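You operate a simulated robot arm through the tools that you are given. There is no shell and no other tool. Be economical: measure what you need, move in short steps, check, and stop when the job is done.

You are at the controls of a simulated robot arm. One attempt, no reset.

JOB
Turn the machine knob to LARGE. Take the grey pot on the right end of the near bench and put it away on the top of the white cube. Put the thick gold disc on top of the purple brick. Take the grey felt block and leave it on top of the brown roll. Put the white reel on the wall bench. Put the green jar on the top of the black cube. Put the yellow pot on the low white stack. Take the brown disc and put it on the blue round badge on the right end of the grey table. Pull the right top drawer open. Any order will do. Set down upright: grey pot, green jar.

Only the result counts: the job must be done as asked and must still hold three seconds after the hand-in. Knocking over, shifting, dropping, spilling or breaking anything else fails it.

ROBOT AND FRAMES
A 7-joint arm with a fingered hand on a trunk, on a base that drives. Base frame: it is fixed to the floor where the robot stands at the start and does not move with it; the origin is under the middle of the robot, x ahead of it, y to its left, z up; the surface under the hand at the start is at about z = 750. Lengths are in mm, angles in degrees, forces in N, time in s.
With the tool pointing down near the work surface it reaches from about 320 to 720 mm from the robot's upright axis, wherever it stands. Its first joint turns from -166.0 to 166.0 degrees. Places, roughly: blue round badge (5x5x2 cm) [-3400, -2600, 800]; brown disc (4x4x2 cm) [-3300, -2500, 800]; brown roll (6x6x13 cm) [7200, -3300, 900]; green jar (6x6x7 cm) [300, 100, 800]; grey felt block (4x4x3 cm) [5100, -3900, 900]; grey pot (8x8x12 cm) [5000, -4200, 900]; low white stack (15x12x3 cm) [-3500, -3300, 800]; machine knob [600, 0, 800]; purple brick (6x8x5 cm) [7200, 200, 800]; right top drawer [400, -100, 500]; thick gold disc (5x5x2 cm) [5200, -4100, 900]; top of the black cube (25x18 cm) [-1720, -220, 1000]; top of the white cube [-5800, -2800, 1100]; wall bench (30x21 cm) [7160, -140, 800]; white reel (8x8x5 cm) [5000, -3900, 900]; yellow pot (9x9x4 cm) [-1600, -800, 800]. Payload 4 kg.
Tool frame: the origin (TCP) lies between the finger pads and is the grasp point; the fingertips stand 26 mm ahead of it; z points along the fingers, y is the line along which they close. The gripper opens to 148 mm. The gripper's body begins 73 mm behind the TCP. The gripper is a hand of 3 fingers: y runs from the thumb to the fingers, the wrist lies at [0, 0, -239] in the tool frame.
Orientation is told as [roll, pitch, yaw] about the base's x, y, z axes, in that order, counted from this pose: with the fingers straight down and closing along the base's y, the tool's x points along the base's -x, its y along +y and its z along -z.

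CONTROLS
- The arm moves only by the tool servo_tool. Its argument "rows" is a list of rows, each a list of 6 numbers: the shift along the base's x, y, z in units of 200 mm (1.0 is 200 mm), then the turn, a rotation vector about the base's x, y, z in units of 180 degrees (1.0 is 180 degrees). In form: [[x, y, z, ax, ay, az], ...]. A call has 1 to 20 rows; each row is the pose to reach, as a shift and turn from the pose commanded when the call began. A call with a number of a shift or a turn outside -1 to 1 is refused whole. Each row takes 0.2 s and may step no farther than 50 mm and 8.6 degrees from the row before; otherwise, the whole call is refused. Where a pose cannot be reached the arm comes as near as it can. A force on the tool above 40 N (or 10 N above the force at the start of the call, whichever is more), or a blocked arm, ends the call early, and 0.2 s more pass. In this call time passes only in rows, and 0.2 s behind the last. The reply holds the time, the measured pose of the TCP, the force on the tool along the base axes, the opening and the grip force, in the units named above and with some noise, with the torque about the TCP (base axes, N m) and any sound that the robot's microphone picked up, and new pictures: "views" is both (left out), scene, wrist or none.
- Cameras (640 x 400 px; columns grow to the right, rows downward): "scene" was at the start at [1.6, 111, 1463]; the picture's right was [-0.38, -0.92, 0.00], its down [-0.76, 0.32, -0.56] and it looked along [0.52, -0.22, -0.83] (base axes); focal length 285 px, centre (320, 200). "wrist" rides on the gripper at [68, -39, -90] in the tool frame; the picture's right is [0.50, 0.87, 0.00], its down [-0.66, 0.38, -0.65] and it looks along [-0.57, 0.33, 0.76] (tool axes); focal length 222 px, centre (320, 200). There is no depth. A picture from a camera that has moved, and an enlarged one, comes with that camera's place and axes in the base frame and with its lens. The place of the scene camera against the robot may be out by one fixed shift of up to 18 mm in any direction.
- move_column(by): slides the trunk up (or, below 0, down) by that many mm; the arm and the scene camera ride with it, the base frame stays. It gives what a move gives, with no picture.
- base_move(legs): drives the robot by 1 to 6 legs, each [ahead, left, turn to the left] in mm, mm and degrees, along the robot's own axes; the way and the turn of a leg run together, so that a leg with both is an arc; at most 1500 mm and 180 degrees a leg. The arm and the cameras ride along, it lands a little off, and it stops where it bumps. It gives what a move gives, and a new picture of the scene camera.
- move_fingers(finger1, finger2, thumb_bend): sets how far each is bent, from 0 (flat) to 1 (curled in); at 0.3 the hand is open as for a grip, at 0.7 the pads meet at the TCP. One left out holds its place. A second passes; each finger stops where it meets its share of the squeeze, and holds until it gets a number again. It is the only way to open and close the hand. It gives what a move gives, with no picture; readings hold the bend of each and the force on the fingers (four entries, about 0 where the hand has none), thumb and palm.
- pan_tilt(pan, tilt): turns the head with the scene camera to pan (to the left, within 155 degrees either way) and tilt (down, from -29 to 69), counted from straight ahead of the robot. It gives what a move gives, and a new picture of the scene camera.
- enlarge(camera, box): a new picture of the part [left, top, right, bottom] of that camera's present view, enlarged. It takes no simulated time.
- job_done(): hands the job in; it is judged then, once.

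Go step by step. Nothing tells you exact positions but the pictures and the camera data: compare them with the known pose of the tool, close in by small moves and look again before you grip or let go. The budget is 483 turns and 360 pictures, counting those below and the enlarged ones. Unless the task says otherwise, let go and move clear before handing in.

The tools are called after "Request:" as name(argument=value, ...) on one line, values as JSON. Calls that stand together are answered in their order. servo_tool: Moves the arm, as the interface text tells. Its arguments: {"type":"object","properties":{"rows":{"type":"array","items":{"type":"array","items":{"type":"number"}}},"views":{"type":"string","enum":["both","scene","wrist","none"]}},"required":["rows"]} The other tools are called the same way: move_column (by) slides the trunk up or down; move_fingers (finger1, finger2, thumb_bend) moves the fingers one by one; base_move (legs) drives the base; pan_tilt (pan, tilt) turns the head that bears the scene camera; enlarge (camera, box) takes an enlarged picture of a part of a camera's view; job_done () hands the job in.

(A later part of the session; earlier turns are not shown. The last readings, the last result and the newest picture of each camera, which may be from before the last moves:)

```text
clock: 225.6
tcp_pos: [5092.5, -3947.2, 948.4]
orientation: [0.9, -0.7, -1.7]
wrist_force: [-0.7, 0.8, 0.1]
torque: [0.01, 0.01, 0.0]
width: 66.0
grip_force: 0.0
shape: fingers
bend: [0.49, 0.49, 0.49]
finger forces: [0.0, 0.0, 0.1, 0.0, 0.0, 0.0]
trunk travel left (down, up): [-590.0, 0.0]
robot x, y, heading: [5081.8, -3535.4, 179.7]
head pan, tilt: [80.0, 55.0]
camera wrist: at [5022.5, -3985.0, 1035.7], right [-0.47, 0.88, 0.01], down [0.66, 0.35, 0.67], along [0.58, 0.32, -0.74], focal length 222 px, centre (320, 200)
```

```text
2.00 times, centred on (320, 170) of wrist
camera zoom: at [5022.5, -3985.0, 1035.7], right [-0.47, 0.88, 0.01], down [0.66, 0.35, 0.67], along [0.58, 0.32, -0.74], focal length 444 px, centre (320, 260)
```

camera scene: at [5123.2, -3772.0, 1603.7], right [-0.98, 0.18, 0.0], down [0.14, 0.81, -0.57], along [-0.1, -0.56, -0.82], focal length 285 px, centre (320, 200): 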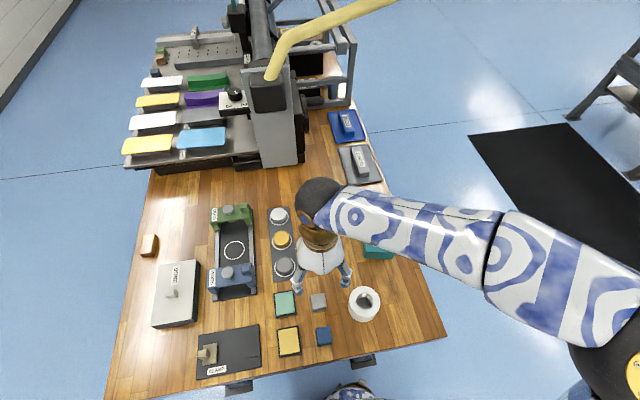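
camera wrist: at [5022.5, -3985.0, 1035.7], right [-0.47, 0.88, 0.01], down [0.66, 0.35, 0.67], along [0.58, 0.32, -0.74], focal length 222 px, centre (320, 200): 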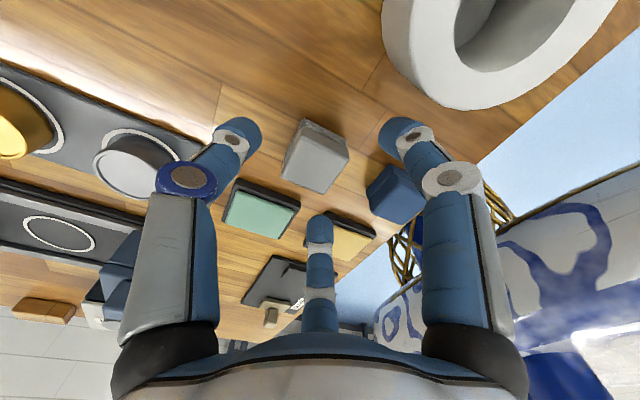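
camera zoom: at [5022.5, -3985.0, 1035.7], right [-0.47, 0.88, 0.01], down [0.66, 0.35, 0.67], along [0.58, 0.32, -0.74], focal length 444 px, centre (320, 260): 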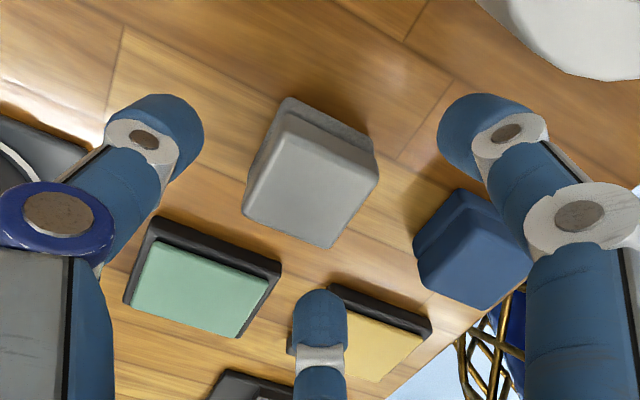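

Felt block is at about [5098, -3946], axis-aligned, top about z=900. Descending to grip height.

Request:
servo_tool(rows=[[0.025, 0.003, -0.08, 0, 0, 0], [0.025, 0.003, -0.14, 0, 0, 0], [0.025, 0.003, -0.18, 0, 0, 0]], views="wrist")

```text
clock: 226.4
tcp_pos: [5098.2, -3948.4, 918.6]
orientation: [0.3, -0.7, -1.7]
wrist_force: [-1.1, 2.0, 27.0]
torque: [-0.23, 0.73, -0.21]
width: 65.4
grip_force: 13.5
shape: fingers
bend: [0.48, 0.49, 0.5]
finger forces: [13.1, 0.0, 0.1, 0.1, 13.8, 0.0]
trunk travel left (down, up): [-590.0, 0.0]
robot x, y, heading: [5080.5, -3536.2, 179.7]
head pan, tilt: [80.0, 55.0]
stopped in row 3: the force on the tool passed its limit at 51 N (the readings are from after the stop); the commanded pose is now the measured one
camera wrist: at [5027.2, -3985.4, 1006.8], right [-0.47, 0.88, 0.0], down [0.66, 0.36, 0.66], along [0.58, 0.31, -0.75], focal length 222 px, centre (320, 200)
```

wrist: 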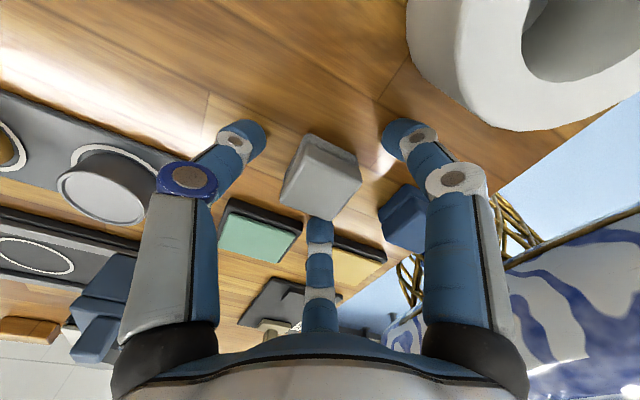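

Bench surface is about z=882. Lift 4 mm and close gently.

Request:
servo_tool(rows=[[0, 0, 0.03, 0, 0, 0]], views="none")

Request:
move_fingers(finger1=0.62, finger2=0.62, thumb_bend=0.62)

Request:
enlarge(camera="wrist", box=[200, 70, 440, 220])

```text
clock: 226.8
tcp_pos: [5098.2, -3946.8, 922.7]
orientation: [0.6, -0.6, -1.6]
wrist_force: [0.1, 0.2, 0.5]
torque: [0.02, -0.03, -0.01]
width: 65.7
grip_force: 0.1
shape: fingers
bend: [0.49, 0.49, 0.49]
finger forces: [0.0, 0.1, 0.0, 0.1, 0.1, 0.1]
trunk travel left (down, up): [-590.0, 0.0]
robot x, y, heading: [5081.7, -3535.9, 179.6]
head pan, tilt: [80.0, 55.0]
```

```text
clock: 227.8
tcp_pos: [5098.1, -3949.8, 922.6]
orientation: [0.6, -0.7, -1.6]
wrist_force: [-0.1, 0.5, -0.3]
torque: [-0.02, -0.01, -0.04]
width: 31.9
grip_force: 3.8
shape: fingers
bend: [0.59, 0.59, 0.6]
finger forces: [2.4, 2.4, 0.0, 0.1, 2.4, 0.0]
trunk travel left (down, up): [-590.0, 0.0]
robot x, y, heading: [5081.1, -3535.3, 179.6]
head pan, tilt: [80.0, 55.0]
```

```text
2.67 times, centred on (320, 145) of wrist
camera zoom: at [5027.4, -3985.6, 1010.9], right [-0.48, 0.88, 0.0], down [0.66, 0.35, 0.66], along [0.58, 0.32, -0.75], focal length 592 px, centre (320, 347)
```

zoom: 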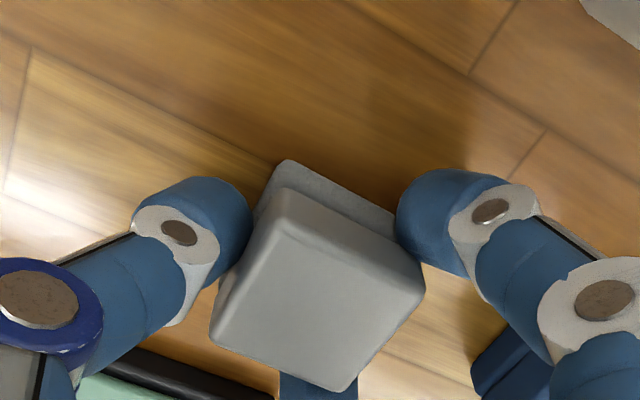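

Request:
move_fingers(finger1=0.65, finger2=0.65, thumb_bend=0.65)

Request:
servo_tool(rows=[[0, 0, 0.1, 0, 0, 0], [0, 0, 0.3, 0, 0, 0], [0, 0, 0.5, 0, 0, 0], [0, 0, 0.7, 0, 0, 0]], views="wrist")

```text
clock: 228.8
tcp_pos: [5098.4, -3948.0, 923.3]
orientation: [0.6, -0.7, -1.6]
wrist_force: [0.6, 0.4, 0.5]
torque: [0.01, 0.0, -0.03]
width: 29.6
grip_force: 6.5
shape: fingers
bend: [0.59, 0.59, 0.62]
finger forces: [4.3, 4.3, 0.1, 0.0, 4.8, 0.0]
trunk travel left (down, up): [-590.0, 0.0]
robot x, y, heading: [5082.1, -3538.4, 179.7]
head pan, tilt: [80.0, 55.0]
```

```text
clock: 229.8
tcp_pos: [5097.7, -3947.3, 1062.1]
orientation: [0.6, -0.5, -1.6]
wrist_force: [-0.8, 0.1, 0.2]
torque: [0.01, -0.02, -0.02]
width: 29.2
grip_force: 7.0
shape: fingers
bend: [0.59, 0.59, 0.62]
finger forces: [4.3, 4.2, 0.0, 0.1, 4.8, 0.0]
trunk travel left (down, up): [-590.0, 0.0]
robot x, y, heading: [5080.9, -3534.8, 179.6]
head pan, tilt: [80.0, 55.0]
camera wrist: at [5027.0, -3984.9, 1150.7], right [-0.48, 0.88, 0.0], down [0.66, 0.35, 0.66], along [0.58, 0.32, -0.75], focal length 222 px, centre (320, 200)
```

wrist: 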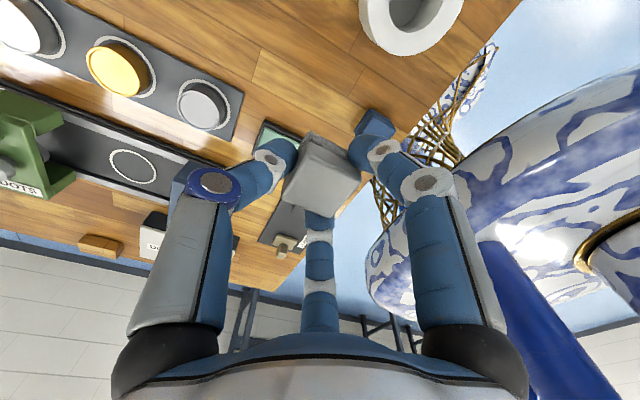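

Held. I back away from the bench, turn so the wall bench will be on my left, and strafe toward the brown roll.

Request:
base_move(legs=[[0, -450, 0], [0, 0, 90], [100, 1150, 0]])

Request:
pan_tilt(pan=80, tilt=45)

```text
clock: 241.8
tcp_pos: [6647.1, -3165.8, 1061.7]
orientation: [0.6, -0.6, 88.7]
wrist_force: [0.3, 0.3, -0.1]
torque: [-0.02, 0.0, 0.03]
width: 29.2
grip_force: 6.8
shape: fingers
bend: [0.59, 0.59, 0.62]
finger forces: [4.3, 4.4, 0.0, 0.1, 4.6, 0.1]
trunk travel left (down, up): [-590.0, 0.0]
robot x, y, heading: [6236.6, -3183.5, -89.8]
head pan, tilt: [80.0, 55.0]
camera scene: at [6453.8, -3151.5, 1603.7], right [-0.17, -0.99, 0.0], down [-0.81, 0.14, -0.57], along [0.56, -0.1, -0.82], focal length 285 px, centre (320, 200)
```

scene: 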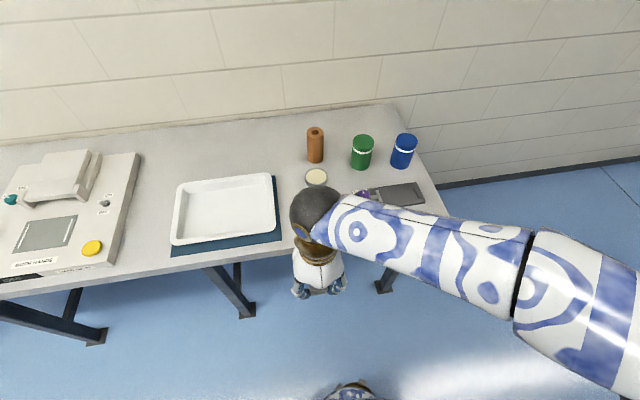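

```text
clock: 242.6
tcp_pos: [6645.8, -3167.9, 1061.4]
orientation: [0.7, -0.6, 88.9]
wrist_force: [-0.7, 0.1, -0.4]
torque: [-0.01, -0.01, 0.0]
width: 29.1
grip_force: 6.3
shape: fingers
bend: [0.59, 0.59, 0.62]
finger forces: [4.3, 4.4, 0.0, 0.0, 4.6, 0.0]
trunk travel left (down, up): [-590.0, 0.0]
robot x, y, heading: [6238.1, -3185.2, -89.6]
head pan, tilt: [80.0, 45.0]
camera scene: at [6462.7, -3153.0, 1617.1], right [-0.17, -0.99, 0.0], down [-0.7, 0.12, -0.71], along [0.7, -0.12, -0.71], focal length 285 px, centre (320, 200)
```

scene: 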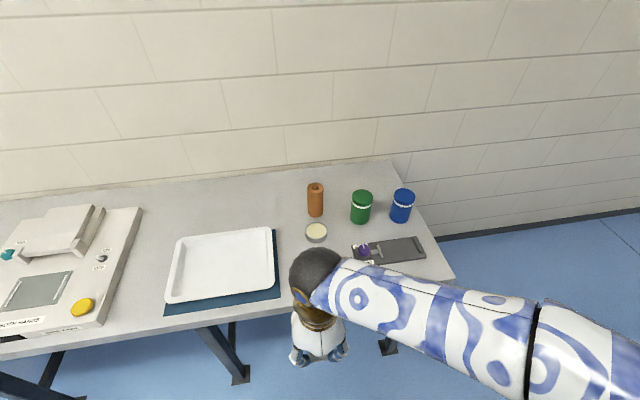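

Roll top at about [7262, -3258, ~880]. I strafe 390 mm closer and move the hand over the roll.

Request:
base_move(legs=[[60, 390, 0]])

Request:
servo_tool(rows=[[0.2, -0.02, 0, 0, 0, 0], [0.4, -0.04, 0, 0, 0, 0], [0.6, -0.06, 0, 0, 0, 0], [0.7, -0.06, 0, 0, 0, 0]])

```text
clock: 245.1
tcp_pos: [7040.5, -3226.2, 1061.5]
orientation: [0.7, -0.7, 88.6]
wrist_force: [-0.2, 0.5, -0.4]
torque: [-0.02, 0.02, -0.01]
width: 29.3
grip_force: 6.3
shape: fingers
bend: [0.59, 0.59, 0.62]
finger forces: [4.3, 4.3, 0.1, 0.0, 4.8, 0.0]
trunk travel left (down, up): [-590.0, 0.0]
robot x, y, heading: [6629.2, -3245.2, -89.6]
head pan, tilt: [80.0, 45.0]
camera scene: at [6856.4, -3212.1, 1617.0], right [-0.17, -0.99, 0.0], down [-0.7, 0.12, -0.71], along [0.7, -0.12, -0.71], focal length 285 px, centre (320, 200)
```

scene: 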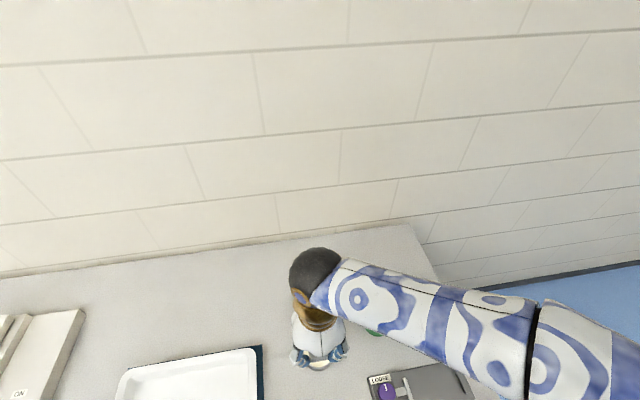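

```text
clock: 246.1
tcp_pos: [7179.9, -3238.3, 1063.5]
orientation: [0.7, -0.6, 88.7]
wrist_force: [0.0, 0.1, 0.1]
torque: [0.01, -0.01, -0.04]
width: 29.1
grip_force: 6.8
shape: fingers
bend: [0.59, 0.59, 0.62]
finger forces: [4.4, 4.4, 0.0, 0.1, 4.6, 0.1]
trunk travel left (down, up): [-590.0, 0.0]
robot x, y, heading: [6630.0, -3248.8, -89.9]
head pan, tilt: [80.0, 45.0]
camera scene: at [6856.3, -3211.9, 1617.0], right [-0.17, -0.99, 0.0], down [-0.7, 0.12, -0.71], along [0.7, -0.12, -0.71], focal length 285 px, centre (320, 200)
camera wrist: at [7216.6, -3307.0, 1151.0], right [-0.88, -0.48, 0.0], down [-0.36, 0.66, 0.66], along [-0.32, 0.58, -0.75], focal length 222 px, centre (320, 200)
```

scene: 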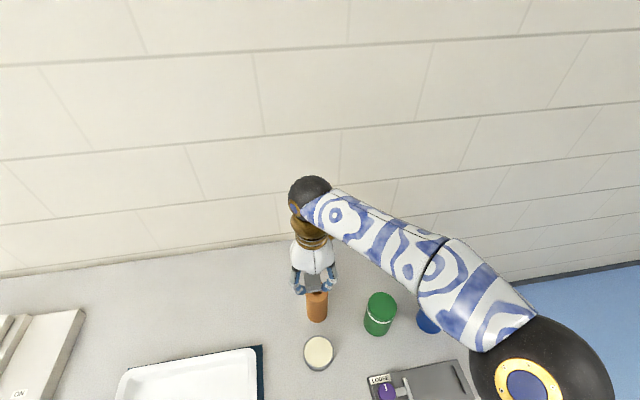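
wrist: 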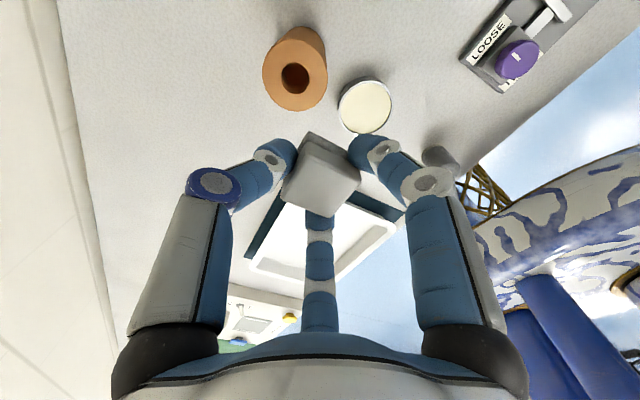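

Roll top ≈ [7212, -3247, 910]. Moving above it.

Request:
servo_tool(rows=[[0.16, -0.045, 0, 0, 0, 0], [0.16, -0.045, -0.2, 0, 0, 0], [0.16, -0.045, -0.37, 0, 0, 0]])

```text
clock: 246.8
tcp_pos: [7212.4, -3247.2, 988.9]
orientation: [0.6, -0.5, 88.6]
wrist_force: [-0.6, -0.1, -0.6]
torque: [0.03, -0.01, 0.01]
width: 29.0
grip_force: 6.3
shape: fingers
bend: [0.59, 0.59, 0.62]
finger forces: [4.2, 4.4, 0.0, 0.0, 4.7, 0.0]
trunk travel left (down, up): [-590.0, 0.0]
robot x, y, heading: [6625.4, -3248.7, -89.6]
head pan, tilt: [80.0, 45.0]
camera scene: at [6856.1, -3212.0, 1617.1], right [-0.17, -0.99, 0.0], down [-0.7, 0.12, -0.71], along [0.7, -0.12, -0.71], focal length 285 px, centre (320, 200)
camera wrist: at [7249.6, -3315.9, 1076.8], right [-0.88, -0.48, 0.0], down [-0.36, 0.66, 0.66], along [-0.32, 0.58, -0.75], focal length 222 px, centre (320, 200)
```

scene: 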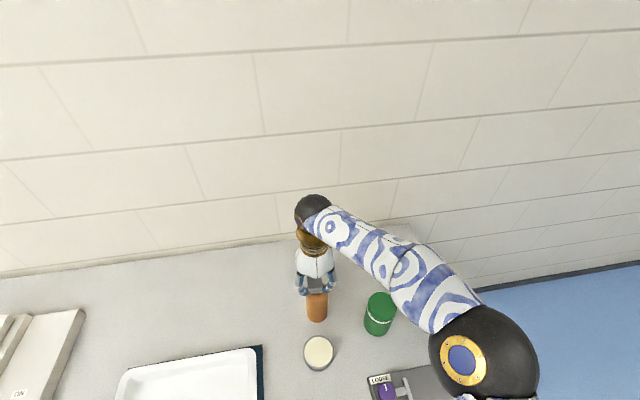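
wrist: 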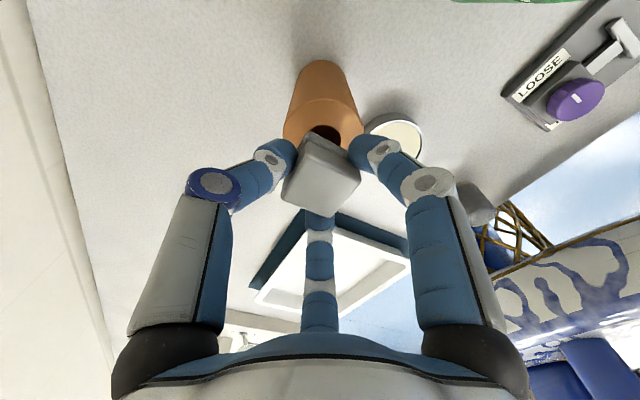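

Request:
enlarge(camera="wrist", box=[220, 50, 420, 230])

Request:
enlarge(camera="scene", box=[270, 240, 366, 340])

```text
2.22 times, centred on (320, 140) of wrist
camera zoom: at [7249.6, -3315.9, 1076.8], right [-0.88, -0.48, 0.0], down [-0.36, 0.66, 0.66], along [-0.32, 0.58, -0.75], focal length 494 px, centre (320, 333)
```

zoom: 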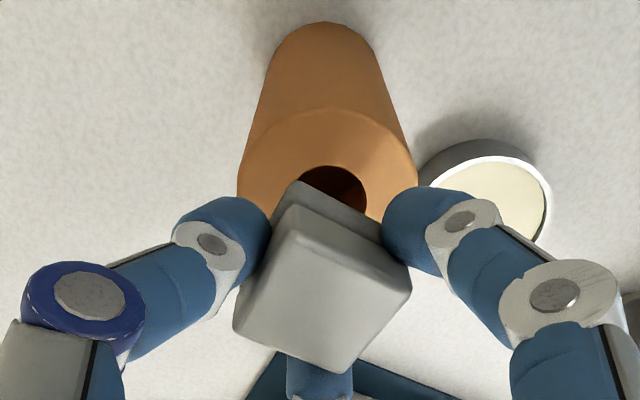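

```text
4.00 times, centred on (318, 290) of scene
camera zoom: at [6856.1, -3212.0, 1617.1], right [-0.17, -0.99, 0.0], down [-0.7, 0.12, -0.71], along [0.7, -0.12, -0.71], focal length 1141 px, centre (328, -160)
```

zoom: 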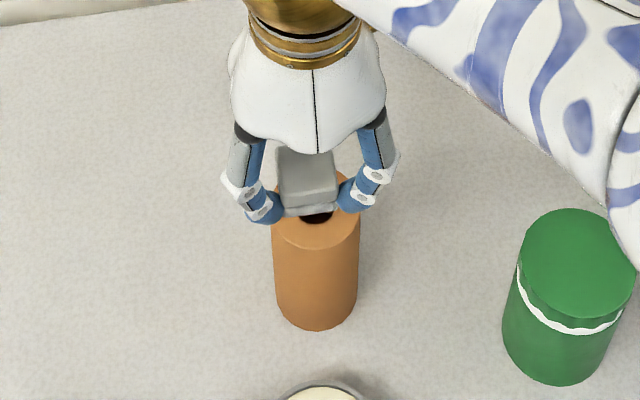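

Nearly aligned; a 3 mm shift and lower gently until contact.

Request:
servo_tool(rows=[[0, -0.015, -0.06, 0, 0, 0], [0, -0.015, -0.1, 0, 0, 0], [0, -0.015, -0.115, 0, 0, 0], [0, -0.015, -0.13, 0, 0, 0], [0, -0.015, -0.14, 0, 0, 0]], views="none")

```text
clock: 248.1
tcp_pos: [7211.7, -3250.7, 961.7]
orientation: [0.4, -0.6, 88.7]
wrist_force: [1.7, -1.4, 12.6]
torque: [-0.07, 0.04, 0.01]
width: 26.1
grip_force: 8.4
shape: fingers
bend: [0.6, 0.6, 0.63]
finger forces: [8.2, 5.3, 0.0, 0.1, 5.0, 0.0]
trunk travel left (down, up): [-590.0, 0.0]
robot x, y, heading: [6629.8, -3242.5, -89.4]
head pan, tilt: [80.0, 45.0]
```

Request:
servo_tool(rows=[[0, 0, 0.01, 0, 0, 0]], views="wrist")

Request:
enlarge(camera="scene", box=[270, 240, 366, 340])

```text
clock: 248.4
tcp_pos: [7211.7, -3249.8, 962.6]
orientation: [0.6, -0.5, 88.6]
wrist_force: [1.2, -0.8, 5.1]
torque: [0.01, -0.02, 0.01]
width: 26.4
grip_force: 7.9
shape: fingers
bend: [0.6, 0.59, 0.63]
finger forces: [5.2, 5.0, 0.0, 0.0, 4.6, 0.0]
trunk travel left (down, up): [-590.0, 0.0]
robot x, y, heading: [6627.7, -3245.8, -89.9]
head pan, tilt: [80.0, 45.0]
camera wrist: at [7248.4, -3318.8, 1050.1], right [-0.88, -0.48, 0.0], down [-0.36, 0.66, 0.66], along [-0.32, 0.58, -0.75], focal length 222 px, centre (320, 200)
```

wrist: 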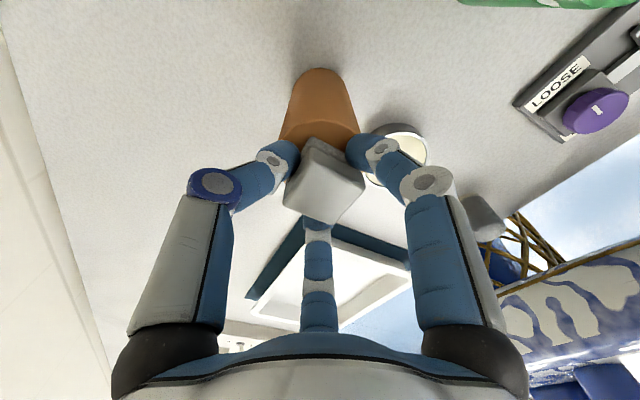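

```text
4.00 times, centred on (318, 290) of scene
camera zoom: at [6855.6, -3212.0, 1617.0], right [-0.17, -0.99, 0.0], down [-0.7, 0.12, -0.71], along [0.7, -0.12, -0.71], focal length 1141 px, centre (328, -160)
```

zoom: 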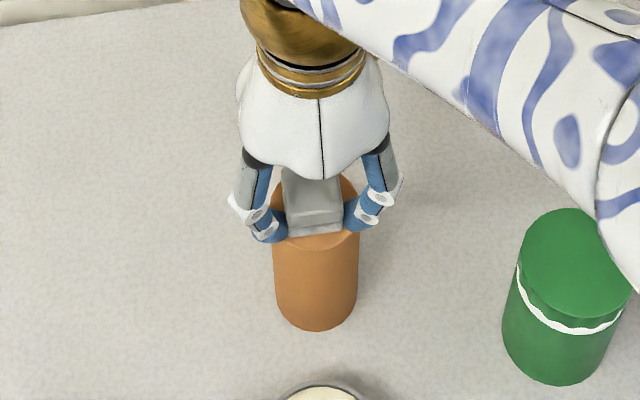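

The felt block rests centred on the roll. Release and lift.

Request:
move_fingers(finger1=0.55, finger2=0.55, thumb_bend=0.55)

Request:
move_fingers(finger1=0.46, finger2=0.46, thumb_bend=0.46)

Request:
servo_tool(rows=[[0, 0, 0.1, 0, 0, 0], [0, 0, 0.3, 0, 0, 0], [0, 0, 0.55, 0, 0, 0], [0, 0, 0.75, 0, 0, 0]])

```text
clock: 249.4
tcp_pos: [7211.5, -3250.7, 964.0]
orientation: [0.6, -0.7, 88.7]
wrist_force: [0.5, -0.3, -0.2]
torque: [0.02, 0.0, -0.03]
width: 44.9
grip_force: 0.0
shape: fingers
bend: [0.55, 0.55, 0.55]
finger forces: [0.0, 0.0, 0.0, 0.0, 0.0, 0.0]
trunk travel left (down, up): [-590.0, 0.0]
robot x, y, heading: [6630.8, -3248.1, -89.8]
head pan, tilt: [80.0, 45.0]
```

```text
clock: 250.4
tcp_pos: [7210.5, -3250.7, 962.5]
orientation: [0.5, -0.5, 88.6]
wrist_force: [0.6, 0.4, -0.4]
torque: [0.01, 0.02, 0.04]
width: 74.7
grip_force: 0.1
shape: fingers
bend: [0.46, 0.46, 0.46]
finger forces: [0.1, 0.0, 0.0, 0.0, 0.0, 0.0]
trunk travel left (down, up): [-590.0, 0.0]
robot x, y, heading: [6635.5, -3243.4, -89.7]
head pan, tilt: [80.0, 45.0]
```

```text
clock: 251.4
tcp_pos: [7211.6, -3249.9, 1113.5]
orientation: [0.5, -0.5, 88.8]
wrist_force: [0.1, 0.2, 0.3]
torque: [0.01, -0.01, -0.03]
width: 74.6
grip_force: 0.1
shape: fingers
bend: [0.46, 0.46, 0.46]
finger forces: [0.0, 0.1, 0.0, 0.0, 0.0, 0.0]
trunk travel left (down, up): [-590.0, 0.0]
robot x, y, heading: [6624.5, -3244.9, -89.8]
head pan, tilt: [80.0, 45.0]
camera scene: at [6855.8, -3211.8, 1617.1], right [-0.17, -0.99, 0.0], down [-0.7, 0.12, -0.71], along [0.7, -0.12, -0.71], focal length 285 px, centre (320, 200)
camera wrist: at [7249.0, -3318.0, 1200.6], right [-0.88, -0.48, 0.0], down [-0.36, 0.66, 0.66], along [-0.32, 0.58, -0.75], focal length 222 px, centre (320, 200)
```

scene: 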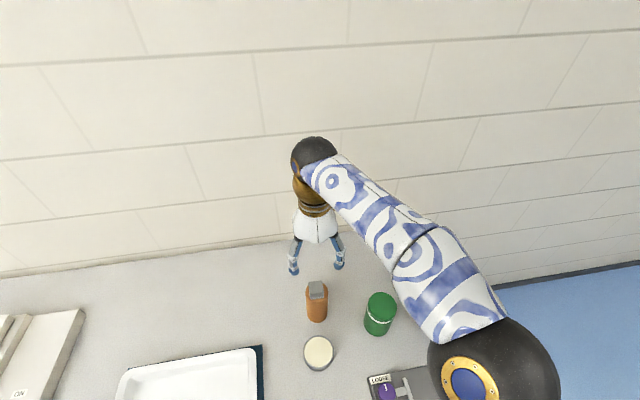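
wrist: 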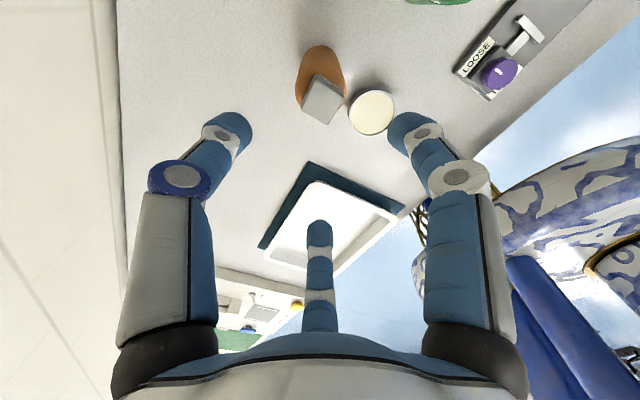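

The felt block stays on the roll. I return to the brown bench for the gold disc.

Request:
servo_tool(rows=[[-0.2, 0, 0, 0, 0, 0], [-0.4, 0, 0, 0, 0, 0], [-0.6, 0, 0, 0, 0, 0], [-0.8, 0, 0, 0, 0, 0]], views="none")

Request:
base_move(legs=[[-150, -1450, 0], [0, -60, -90], [0, 430, 0]])

Request:
pan_tilt(pan=80, tilt=55)

```text
clock: 252.4
tcp_pos: [7051.4, -3250.2, 1112.3]
orientation: [0.4, -0.6, 88.7]
wrist_force: [0.1, -0.5, 0.3]
torque: [-0.02, -0.02, -0.01]
width: 74.9
grip_force: 0.1
shape: fingers
bend: [0.46, 0.46, 0.46]
finger forces: [0.0, 0.0, 0.0, 0.1, 0.0, 0.0]
trunk travel left (down, up): [-590.0, 0.0]
robot x, y, heading: [6630.2, -3245.5, -89.7]
head pan, tilt: [80.0, 45.0]
```

```text
clock: 265.7
tcp_pos: [5136.4, -3906.3, 1111.2]
orientation: [0.5, -0.5, -1.8]
wrist_force: [0.4, -0.7, 0.0]
torque: [-0.03, -0.02, 0.01]
width: 75.1
grip_force: 0.0
shape: fingers
bend: [0.46, 0.46, 0.46]
finger forces: [0.0, 0.1, 0.1, 0.1, 0.0, 0.0]
trunk travel left (down, up): [-590.0, 0.0]
robot x, y, heading: [5142.0, -3481.1, 179.6]
head pan, tilt: [80.0, 45.0]
camera scene: at [5183.8, -3729.8, 1617.0], right [-0.98, 0.18, 0.0], down [0.13, 0.7, -0.71], along [-0.13, -0.69, -0.71], focal length 285 px, centre (320, 200)
```

scene: 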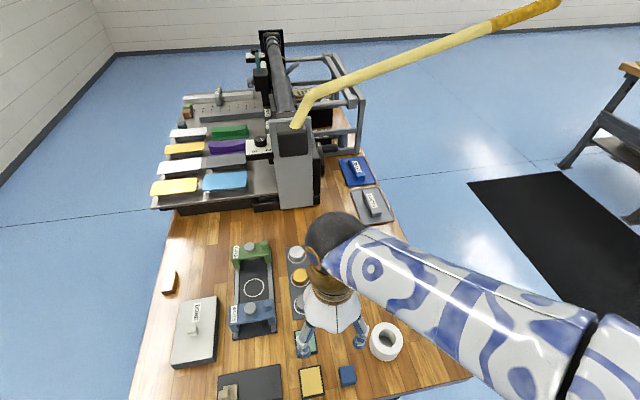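

```text
clock: 266.4
tcp_pos: [5135.2, -3908.9, 1110.6]
orientation: [0.7, -0.7, -1.8]
wrist_force: [-0.8, -0.5, 0.3]
torque: [0.04, 0.0, -0.03]
width: 75.0
grip_force: 0.0
shape: fingers
bend: [0.46, 0.46, 0.46]
finger forces: [0.1, 0.0, 0.0, 0.0, 0.0, 0.1]
trunk travel left (down, up): [-590.0, 0.0]
robot x, y, heading: [5146.3, -3482.3, 179.6]
head pan, tilt: [80.0, 55.0]
camera scene: at [5185.4, -3720.2, 1603.7], right [-0.98, 0.18, 0.0], down [0.15, 0.81, -0.57], along [-0.1, -0.56, -0.82], focal length 285 px, centre (320, 200)
```

scene: 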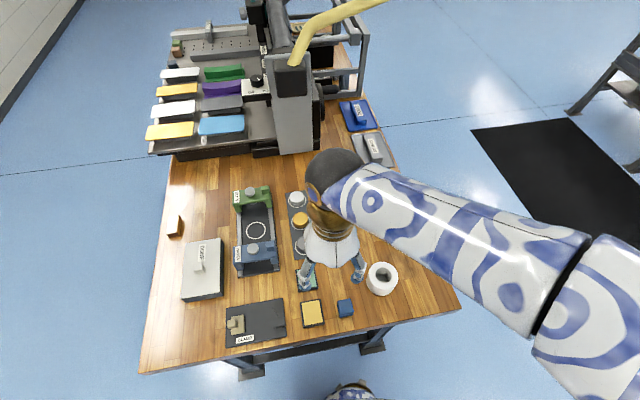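

Gold disc at about [5163, -4135], middle of three. I rotate the hand so fingers avoid its neighbours and move over it.

Request:
servo_tool(rows=[[0.02, -0.1, 0, 0, 0, -0.045], [0.04, -0.2, 0, 0, 0, -0.09], [0.06, -0.3, 0, 0, 0, -0.135], [0.08, -0.4, 0, 0, 0, -0.18], [0.1, -0.5, 0, 0, 0, -0.225], [0.12, -0.6, 0, 0, 0, -0.27], [0.14, -0.7, 0, 0, 0, -0.315], [0.14, -0.8, 0, 0, 0, -0.36], [0.14, -0.9, 0, 0, 0, -0.405], [0.14, -0.95, 0, 0, 0, -0.45], [0.14, -1.0, 0, 0, 0, -0.49]])

```text
clock: 268.8
tcp_pos: [5164.6, -4108.0, 1112.3]
orientation: [0.5, -0.6, -90.2]
wrist_force: [0.0, -0.6, 0.7]
torque: [0.0, -0.02, 0.01]
width: 74.9
grip_force: 0.0
shape: fingers
bend: [0.46, 0.46, 0.46]
finger forces: [0.0, 0.0, 0.1, 0.1, 0.0, 0.0]
trunk travel left (down, up): [-590.0, 0.0]
robot x, y, heading: [5143.0, -3485.5, 179.5]
head pan, tilt: [80.0, 55.0]
camera scene: at [5185.7, -3720.5, 1603.6], right [-0.98, 0.18, 0.0], down [0.15, 0.81, -0.57], along [-0.1, -0.56, -0.82], focal length 285 px, centre (320, 200)
camera wrist: at [5123.0, -4038.7, 1199.9], right [0.87, 0.5, 0.0], down [0.37, -0.65, 0.66], along [0.33, -0.57, -0.75], focal length 222 px, centre (320, 200)
```

scene: 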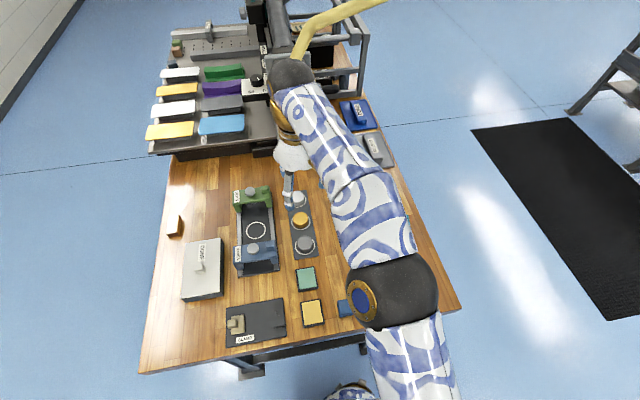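
wrist: 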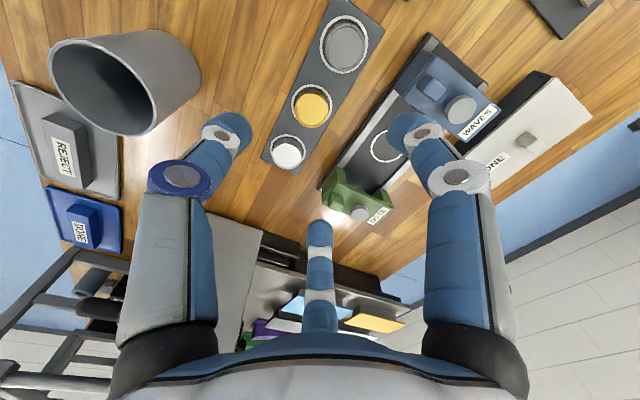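

Gold disc at [5164, -4131]. Narrow the fingers and descend partway.

Request:
move_fingers(finger1=0.51, finger2=0.51, thumb_bend=0.51)

Request:
servo_tool(rows=[[0, -0.06, -0.2, 0, 0, 0], [0, -0.115, -0.43, 0, 0, 0], [0, -0.115, -0.65, 0, 0, 0], [0, -0.115, -0.78, 0, 0, 0]], views="wrist")

Request:
enlarge(camera="wrist", box=[200, 60, 440, 210])

```text
clock: 269.8
tcp_pos: [5164.4, -4107.9, 1111.2]
orientation: [0.6, -0.5, -90.0]
wrist_force: [-0.1, 0.0, 0.9]
torque: [0.0, 0.01, 0.0]
width: 59.3
grip_force: 0.1
shape: fingers
bend: [0.51, 0.51, 0.51]
finger forces: [0.1, 0.1, 0.0, 0.0, 0.0, 0.0]
trunk travel left (down, up): [-590.0, 0.0]
robot x, y, heading: [5140.9, -3484.0, 179.7]
head pan, tilt: [80.0, 55.0]
```

```text
clock: 270.8
tcp_pos: [5164.3, -4130.6, 957.1]
orientation: [0.6, -0.6, -90.0]
wrist_force: [0.2, -0.9, -0.5]
torque: [0.03, 0.01, -0.01]
width: 59.1
grip_force: 0.1
shape: fingers
bend: [0.51, 0.51, 0.51]
finger forces: [0.1, 0.1, 0.0, 0.1, 0.0, 0.1]
trunk travel left (down, up): [-590.0, 0.0]
robot x, y, heading: [5142.0, -3484.3, 179.8]
head pan, tilt: [80.0, 55.0]
camera wrist: at [5123.0, -4061.9, 1043.3], right [0.87, 0.5, 0.0], down [0.37, -0.65, 0.66], along [0.33, -0.57, -0.75], focal length 222 px, centre (320, 200)
```

wrist: 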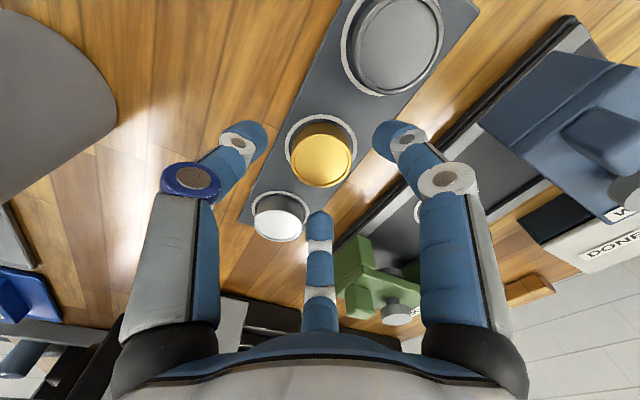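

```text
2.67 times, centred on (320, 135) of wrist
camera zoom: at [5123.0, -4061.9, 1043.3], right [0.87, 0.5, 0.0], down [0.37, -0.65, 0.66], along [0.33, -0.57, -0.75], focal length 592 px, centre (320, 373)
```

zoom: 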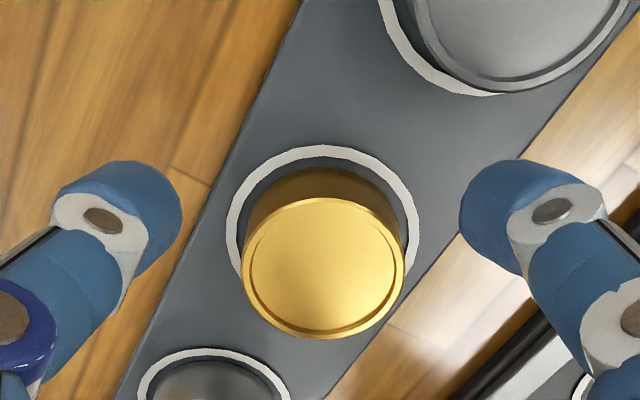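

Aligned within 3 mm. Descending to just above the board and gripping.

Request:
servo_tool(rows=[[0.003, -0.012, -0.06, 0, 0, 0], [0.003, -0.012, -0.11, 0, 0, 0], [0.003, -0.012, -0.14, 0, 0, 0]], views="wrist")

```text
clock: 271.6
tcp_pos: [5165.5, -4133.2, 928.4]
orientation: [0.6, -0.6, -90.0]
wrist_force: [-0.4, -0.7, 0.7]
torque: [0.0, 0.02, -0.01]
width: 59.4
grip_force: 0.1
shape: fingers
bend: [0.51, 0.51, 0.51]
finger forces: [0.1, 0.0, 0.0, 0.1, 0.0, 0.0]
trunk travel left (down, up): [-590.0, 0.0]
robot x, y, heading: [5145.3, -3487.1, 179.5]
head pan, tilt: [80.0, 55.0]
camera wrist: at [5123.7, -4063.7, 1016.2], right [0.87, 0.5, 0.0], down [0.37, -0.65, 0.66], along [0.33, -0.57, -0.75], focal length 222 px, centre (320, 200)
```

wrist: 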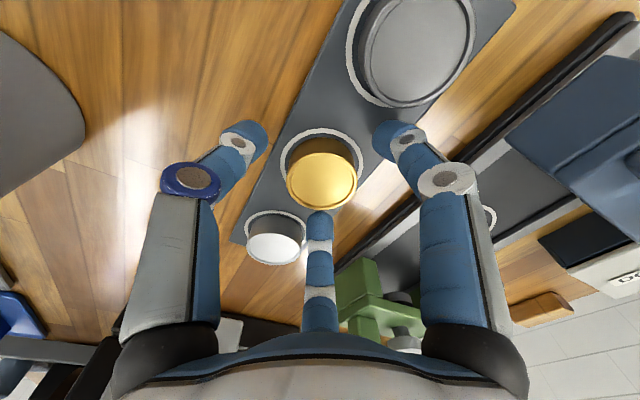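

Request:
move_fingers(finger1=0.63, finger2=0.63, thumb_bend=0.63)

Request:
enlarge(camera="wrist", box=[200, 80, 440, 230])

```text
clock: 272.6
tcp_pos: [5164.6, -4133.8, 927.9]
orientation: [0.5, -0.6, -90.1]
wrist_force: [-0.8, 0.4, -0.4]
torque: [0.0, 0.01, -0.01]
width: 32.2
grip_force: 5.9
shape: fingers
bend: [0.59, 0.58, 0.6]
finger forces: [3.8, 4.0, 0.0, 0.1, 4.1, 0.0]
trunk travel left (down, up): [-590.0, 0.0]
robot x, y, heading: [5143.7, -3485.6, 179.7]
head pan, tilt: [80.0, 55.0]
```

```text
2.67 times, centred on (320, 155) of wrist
camera zoom: at [5123.6, -4063.7, 1016.2], right [0.87, 0.5, 0.0], down [0.37, -0.65, 0.66], along [0.33, -0.57, -0.75], focal length 592 px, centre (320, 320)
```

zoom: 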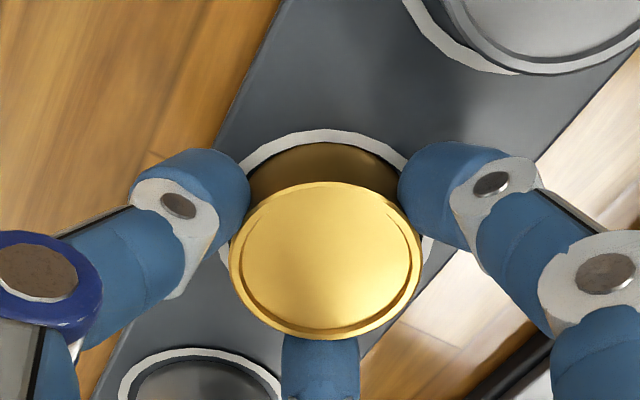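

Good hold. Tighten a little (heavy metal) and lift.

Request:
move_fingers(finger1=0.67, finger2=0.67, thumb_bend=0.67)

Request:
servo_tool(rows=[[0, 0, 0.1, 0, 0, 0], [0, 0, 0.3, 0, 0, 0], [0, 0, 0.52, 0, 0, 0], [0, 0, 0.75, 0, 0, 0], [0, 0, 0.9, 0, 0, 0]], views="wrist")

```text
clock: 273.6
tcp_pos: [5163.9, -4133.2, 928.7]
orientation: [0.4, -0.6, -90.0]
wrist_force: [0.1, -0.6, -0.6]
torque: [0.01, 0.0, 0.02]
width: 31.5
grip_force: 10.9
shape: fingers
bend: [0.59, 0.58, 0.62]
finger forces: [7.2, 7.3, 0.1, 0.1, 8.0, 0.0]
trunk travel left (down, up): [-590.0, 0.0]
robot x, y, heading: [5145.3, -3484.4, 179.5]
head pan, tilt: [80.0, 55.0]
```

```text
clock: 274.8
tcp_pos: [5159.0, -4119.9, 1105.2]
orientation: [0.5, -0.6, -89.9]
wrist_force: [-0.4, 0.6, -1.8]
torque: [0.02, -0.01, 0.0]
width: 31.2
grip_force: 11.1
shape: fingers
bend: [0.59, 0.58, 0.62]
finger forces: [6.9, 7.4, 0.0, 0.1, 8.0, 0.0]
out of reach, approached as far as the arm can: row 4, 5
trunk travel left (down, up): [-590.0, 0.0]
robot x, y, heading: [5142.4, -3485.2, 179.8]
head pan, tilt: [80.0, 55.0]
camera wrist: at [5117.5, -4050.1, 1193.7], right [0.87, 0.5, 0.0], down [0.37, -0.65, 0.66], along [0.33, -0.57, -0.75], focal length 222 px, centre (320, 200)
```

wrist: 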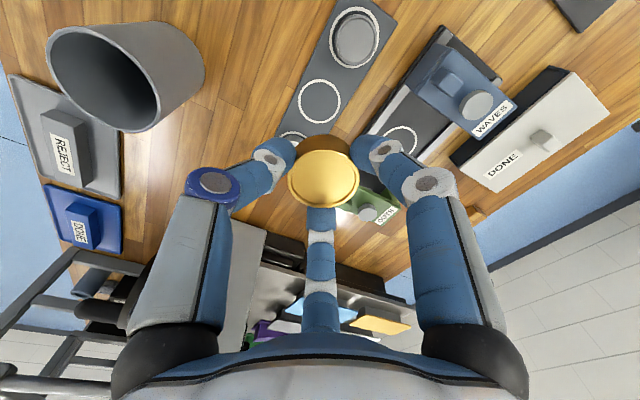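

Gold disc held. I retract and drive to the wall bench with the purple brick near [7200, 200].

Request:
servo_tool(rows=[[0, 0.2, 0, 0, 0, 0], [0, 0.42, 0, 0, 0, 0], [0, 0.64, 0, 0, 0, 0], [0, 0.86, 0, 0, 0, 0], [0, 1.0, 0, 0, 0, 0]], views="none")

Request:
base_move(legs=[[0, -400, 0], [0, 0, 90], [-1500, 0, 0], [-1500, 0, 0], [-100, 700, 0]])

Request:
pan_tilt(pan=80, tilt=30)

```text
clock: 276.0
tcp_pos: [5160.1, -3918.6, 1105.6]
orientation: [0.6, -0.7, -90.0]
wrist_force: [0.8, -0.3, -0.7]
torque: [0.01, 0.0, 0.01]
width: 30.8
grip_force: 10.9
shape: fingers
bend: [0.59, 0.58, 0.62]
finger forces: [6.7, 7.3, 0.1, 0.0, 7.8, 0.1]
trunk travel left (down, up): [-590.0, 0.0]
robot x, y, heading: [5143.0, -3484.1, 179.5]
head pan, tilt: [80.0, 55.0]
```

```text
clock: 300.0
tcp_pos: [6287.5, 56.5, 1106.2]
orientation: [0.5, -0.5, 0.0]
wrist_force: [-0.1, 0.0, -0.4]
torque: [0.0, 0.03, 0.01]
width: 30.4
grip_force: 10.5
shape: fingers
bend: [0.59, 0.58, 0.62]
finger forces: [6.7, 7.3, 0.0, 0.0, 7.8, 0.1]
trunk travel left (down, up): [-590.0, 0.0]
robot x, y, heading: [5855.3, 42.6, -90.2]
head pan, tilt: [80.0, 55.0]
camera scene: at [6073.5, 74.7, 1603.6], right [-0.18, -0.98, 0.0], down [-0.81, 0.15, -0.57], along [0.56, -0.1, -0.82], focal length 285 px, centre (320, 200)
```

scene: 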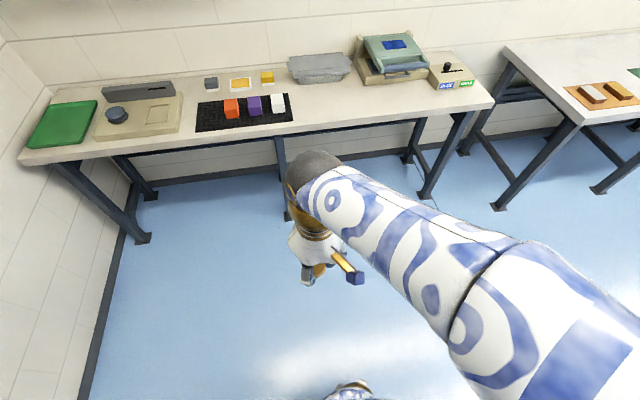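

```text
clock: 300.9
tcp_pos: [6288.6, 56.4, 1106.3]
orientation: [0.5, -0.6, 0.0]
wrist_force: [-0.6, -0.5, -0.1]
torque: [0.02, -0.03, -0.02]
width: 30.4
grip_force: 10.5
shape: fingers
bend: [0.59, 0.58, 0.62]
finger forces: [6.7, 7.2, 0.0, 0.1, 7.7, 0.0]
trunk travel left (down, up): [-590.0, 0.0]
robot x, y, heading: [5853.1, 42.2, -90.2]
head pan, tilt: [80.0, 30.0]
camera scene: at [6091.2, 71.4, 1639.7], right [-0.18, -0.98, 0.0], down [-0.49, 0.09, -0.87], along [0.85, -0.16, -0.5], focal length 285 px, centre (320, 200)
```

scene: 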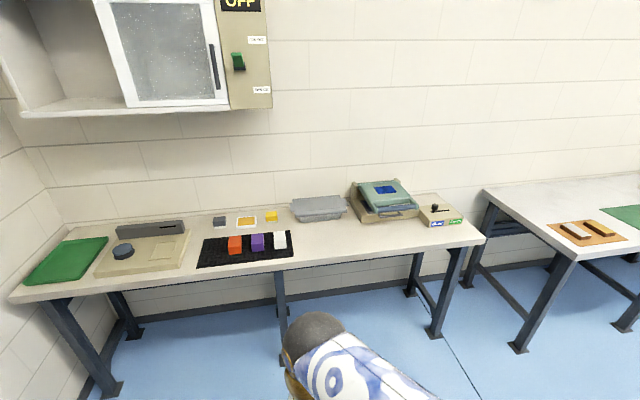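

Purple brick at about [7184, 183]. I strafe in, keeping the hand high.

Request:
base_move(legs=[[-110, 800, 0]])

Request:
pan_tilt(pan=80, tilt=50)

Request:
servo_tool(rows=[[0.1, 0, -0.05, 0, 0, 0]], views="wrist")

```text
clock: 305.2
tcp_pos: [7076.3, 161.9, 1105.7]
orientation: [0.5, -0.6, 0.2]
wrist_force: [-0.2, -0.8, -1.5]
torque: [-0.01, -0.02, -0.01]
width: 30.4
grip_force: 10.9
shape: fingers
bend: [0.59, 0.58, 0.62]
finger forces: [6.6, 7.3, 0.0, 0.1, 7.8, 0.0]
trunk travel left (down, up): [-590.0, 0.0]
robot x, y, heading: [6641.2, 146.4, -90.2]
head pan, tilt: [80.0, 30.0]
camera scene: at [6880.0, 177.4, 1639.7], right [-0.18, -0.98, 0.0], down [-0.49, 0.09, -0.87], along [0.85, -0.15, -0.5], focal length 285 px, centre (320, 200)
```

scene: 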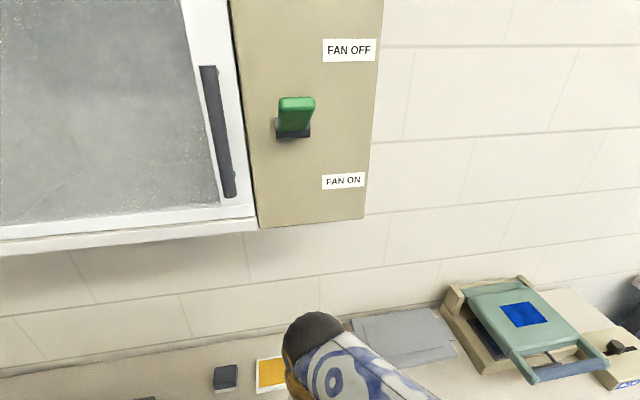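

```text
clock: 306.0
tcp_pos: [7076.9, 163.3, 1105.1]
orientation: [0.5, -0.6, 0.2]
wrist_force: [0.3, -0.1, -0.3]
torque: [0.0, 0.01, 0.02]
width: 30.3
grip_force: 10.9
shape: fingers
bend: [0.59, 0.58, 0.62]
finger forces: [6.6, 7.4, 0.1, 0.0, 7.7, 0.0]
trunk travel left (down, up): [-590.0, 0.0]
robot x, y, heading: [6643.1, 148.4, -89.9]
head pan, tilt: [80.0, 50.0]
camera scene: at [6866.4, 179.7, 1610.3], right [-0.18, -0.98, 0.0], down [-0.75, 0.14, -0.64], along [0.63, -0.11, -0.77], focal length 285 px, centre (320, 200)
```

scene: 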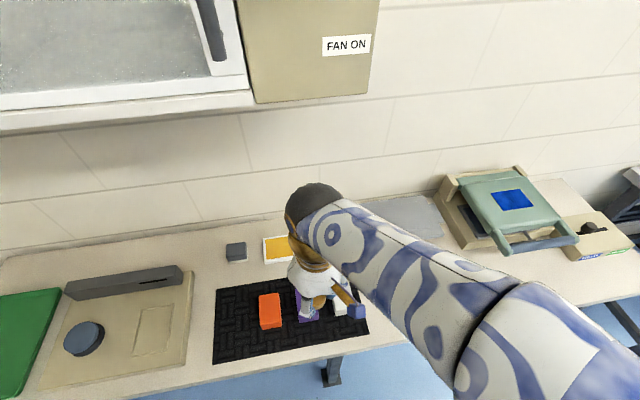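

```text
clock: 306.4
tcp_pos: [7098.0, 162.7, 1094.9]
orientation: [0.6, -0.6, 0.2]
wrist_force: [0.2, 0.5, -1.3]
torque: [-0.01, 0.01, -0.01]
width: 30.4
grip_force: 10.7
shape: fingers
bend: [0.59, 0.58, 0.62]
finger forces: [6.7, 7.3, 0.1, 0.0, 7.7, 0.0]
trunk travel left (down, up): [-590.0, 0.0]
robot x, y, heading: [6646.6, 147.1, -90.4]
head pan, tilt: [80.0, 50.0]
camera wrist: at [7028.1, 123.2, 1182.9], right [-0.5, 0.86, 0.0], down [0.65, 0.37, 0.66], along [0.57, 0.34, -0.75], focal length 222 px, centre (320, 200)
```

wrist: 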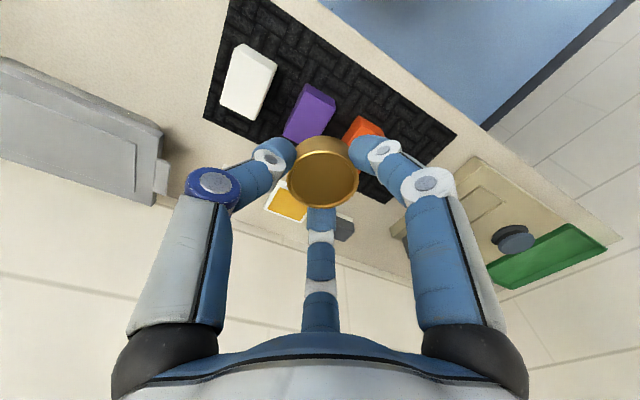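

Brick top ≈ [7142, 181, 830]. I move over and descend to look closer.

Request:
servo_tool(rows=[[0.12, 0.05, -0.1, 0, 0, 0], [0.22, 0.09, -0.3, 0, 0, 0], [0.22, 0.09, -0.52, 0, 0, 0], [0.22, 0.09, -0.72, 0, 0, 0]])

Request:
enlarge(camera="wrist", box=[200, 30, 440, 220])

```text
clock: 307.4
tcp_pos: [7140.0, 180.8, 951.0]
orientation: [0.6, -0.6, 0.2]
wrist_force: [0.1, -0.1, -0.3]
torque: [0.03, 0.0, 0.0]
width: 30.5
grip_force: 10.5
shape: fingers
bend: [0.59, 0.58, 0.62]
finger forces: [6.6, 7.3, 0.0, 0.0, 7.6, 0.0]
trunk travel left (down, up): [-590.0, 0.0]
robot x, y, heading: [6642.7, 143.3, -90.2]
head pan, tilt: [80.0, 50.0]
camera scene: at [6866.8, 179.7, 1610.2], right [-0.18, -0.98, 0.0], down [-0.75, 0.14, -0.64], along [0.63, -0.11, -0.77], focal length 285 px, centre (320, 200)
camera wrist: at [7070.2, 141.3, 1038.8], right [-0.5, 0.86, 0.0], down [0.65, 0.37, 0.66], along [0.57, 0.34, -0.75], focal length 222 px, centre (320, 200)
```

scene: 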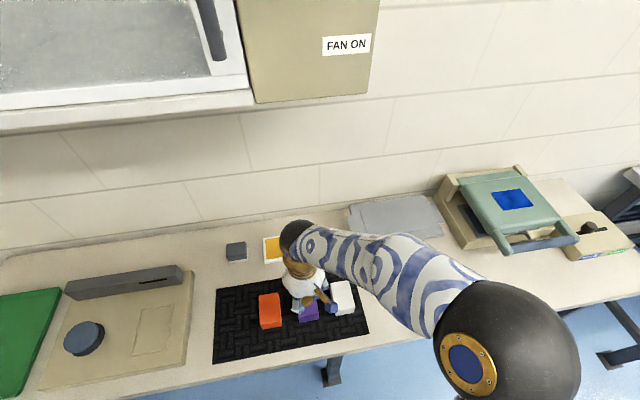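
wrist: 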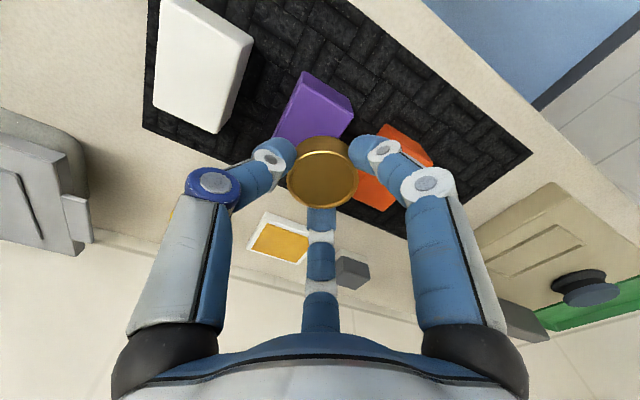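

```text
2.11 times, centred on (320, 125) of wrist
camera zoom: at [7070.2, 141.3, 1038.8], right [-0.5, 0.86, 0.0], down [0.65, 0.37, 0.66], along [0.57, 0.34, -0.75], focal length 468 px, centre (320, 358)
```

zoom: 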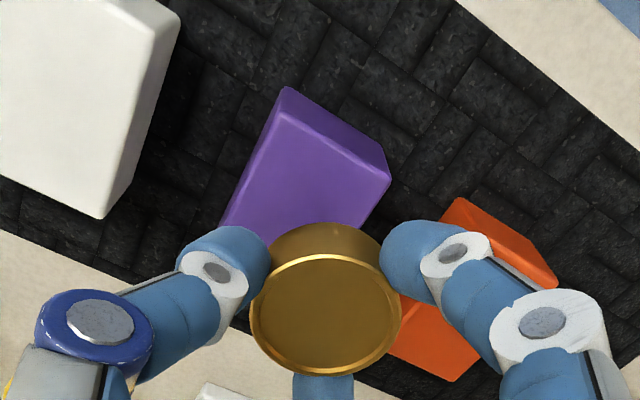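

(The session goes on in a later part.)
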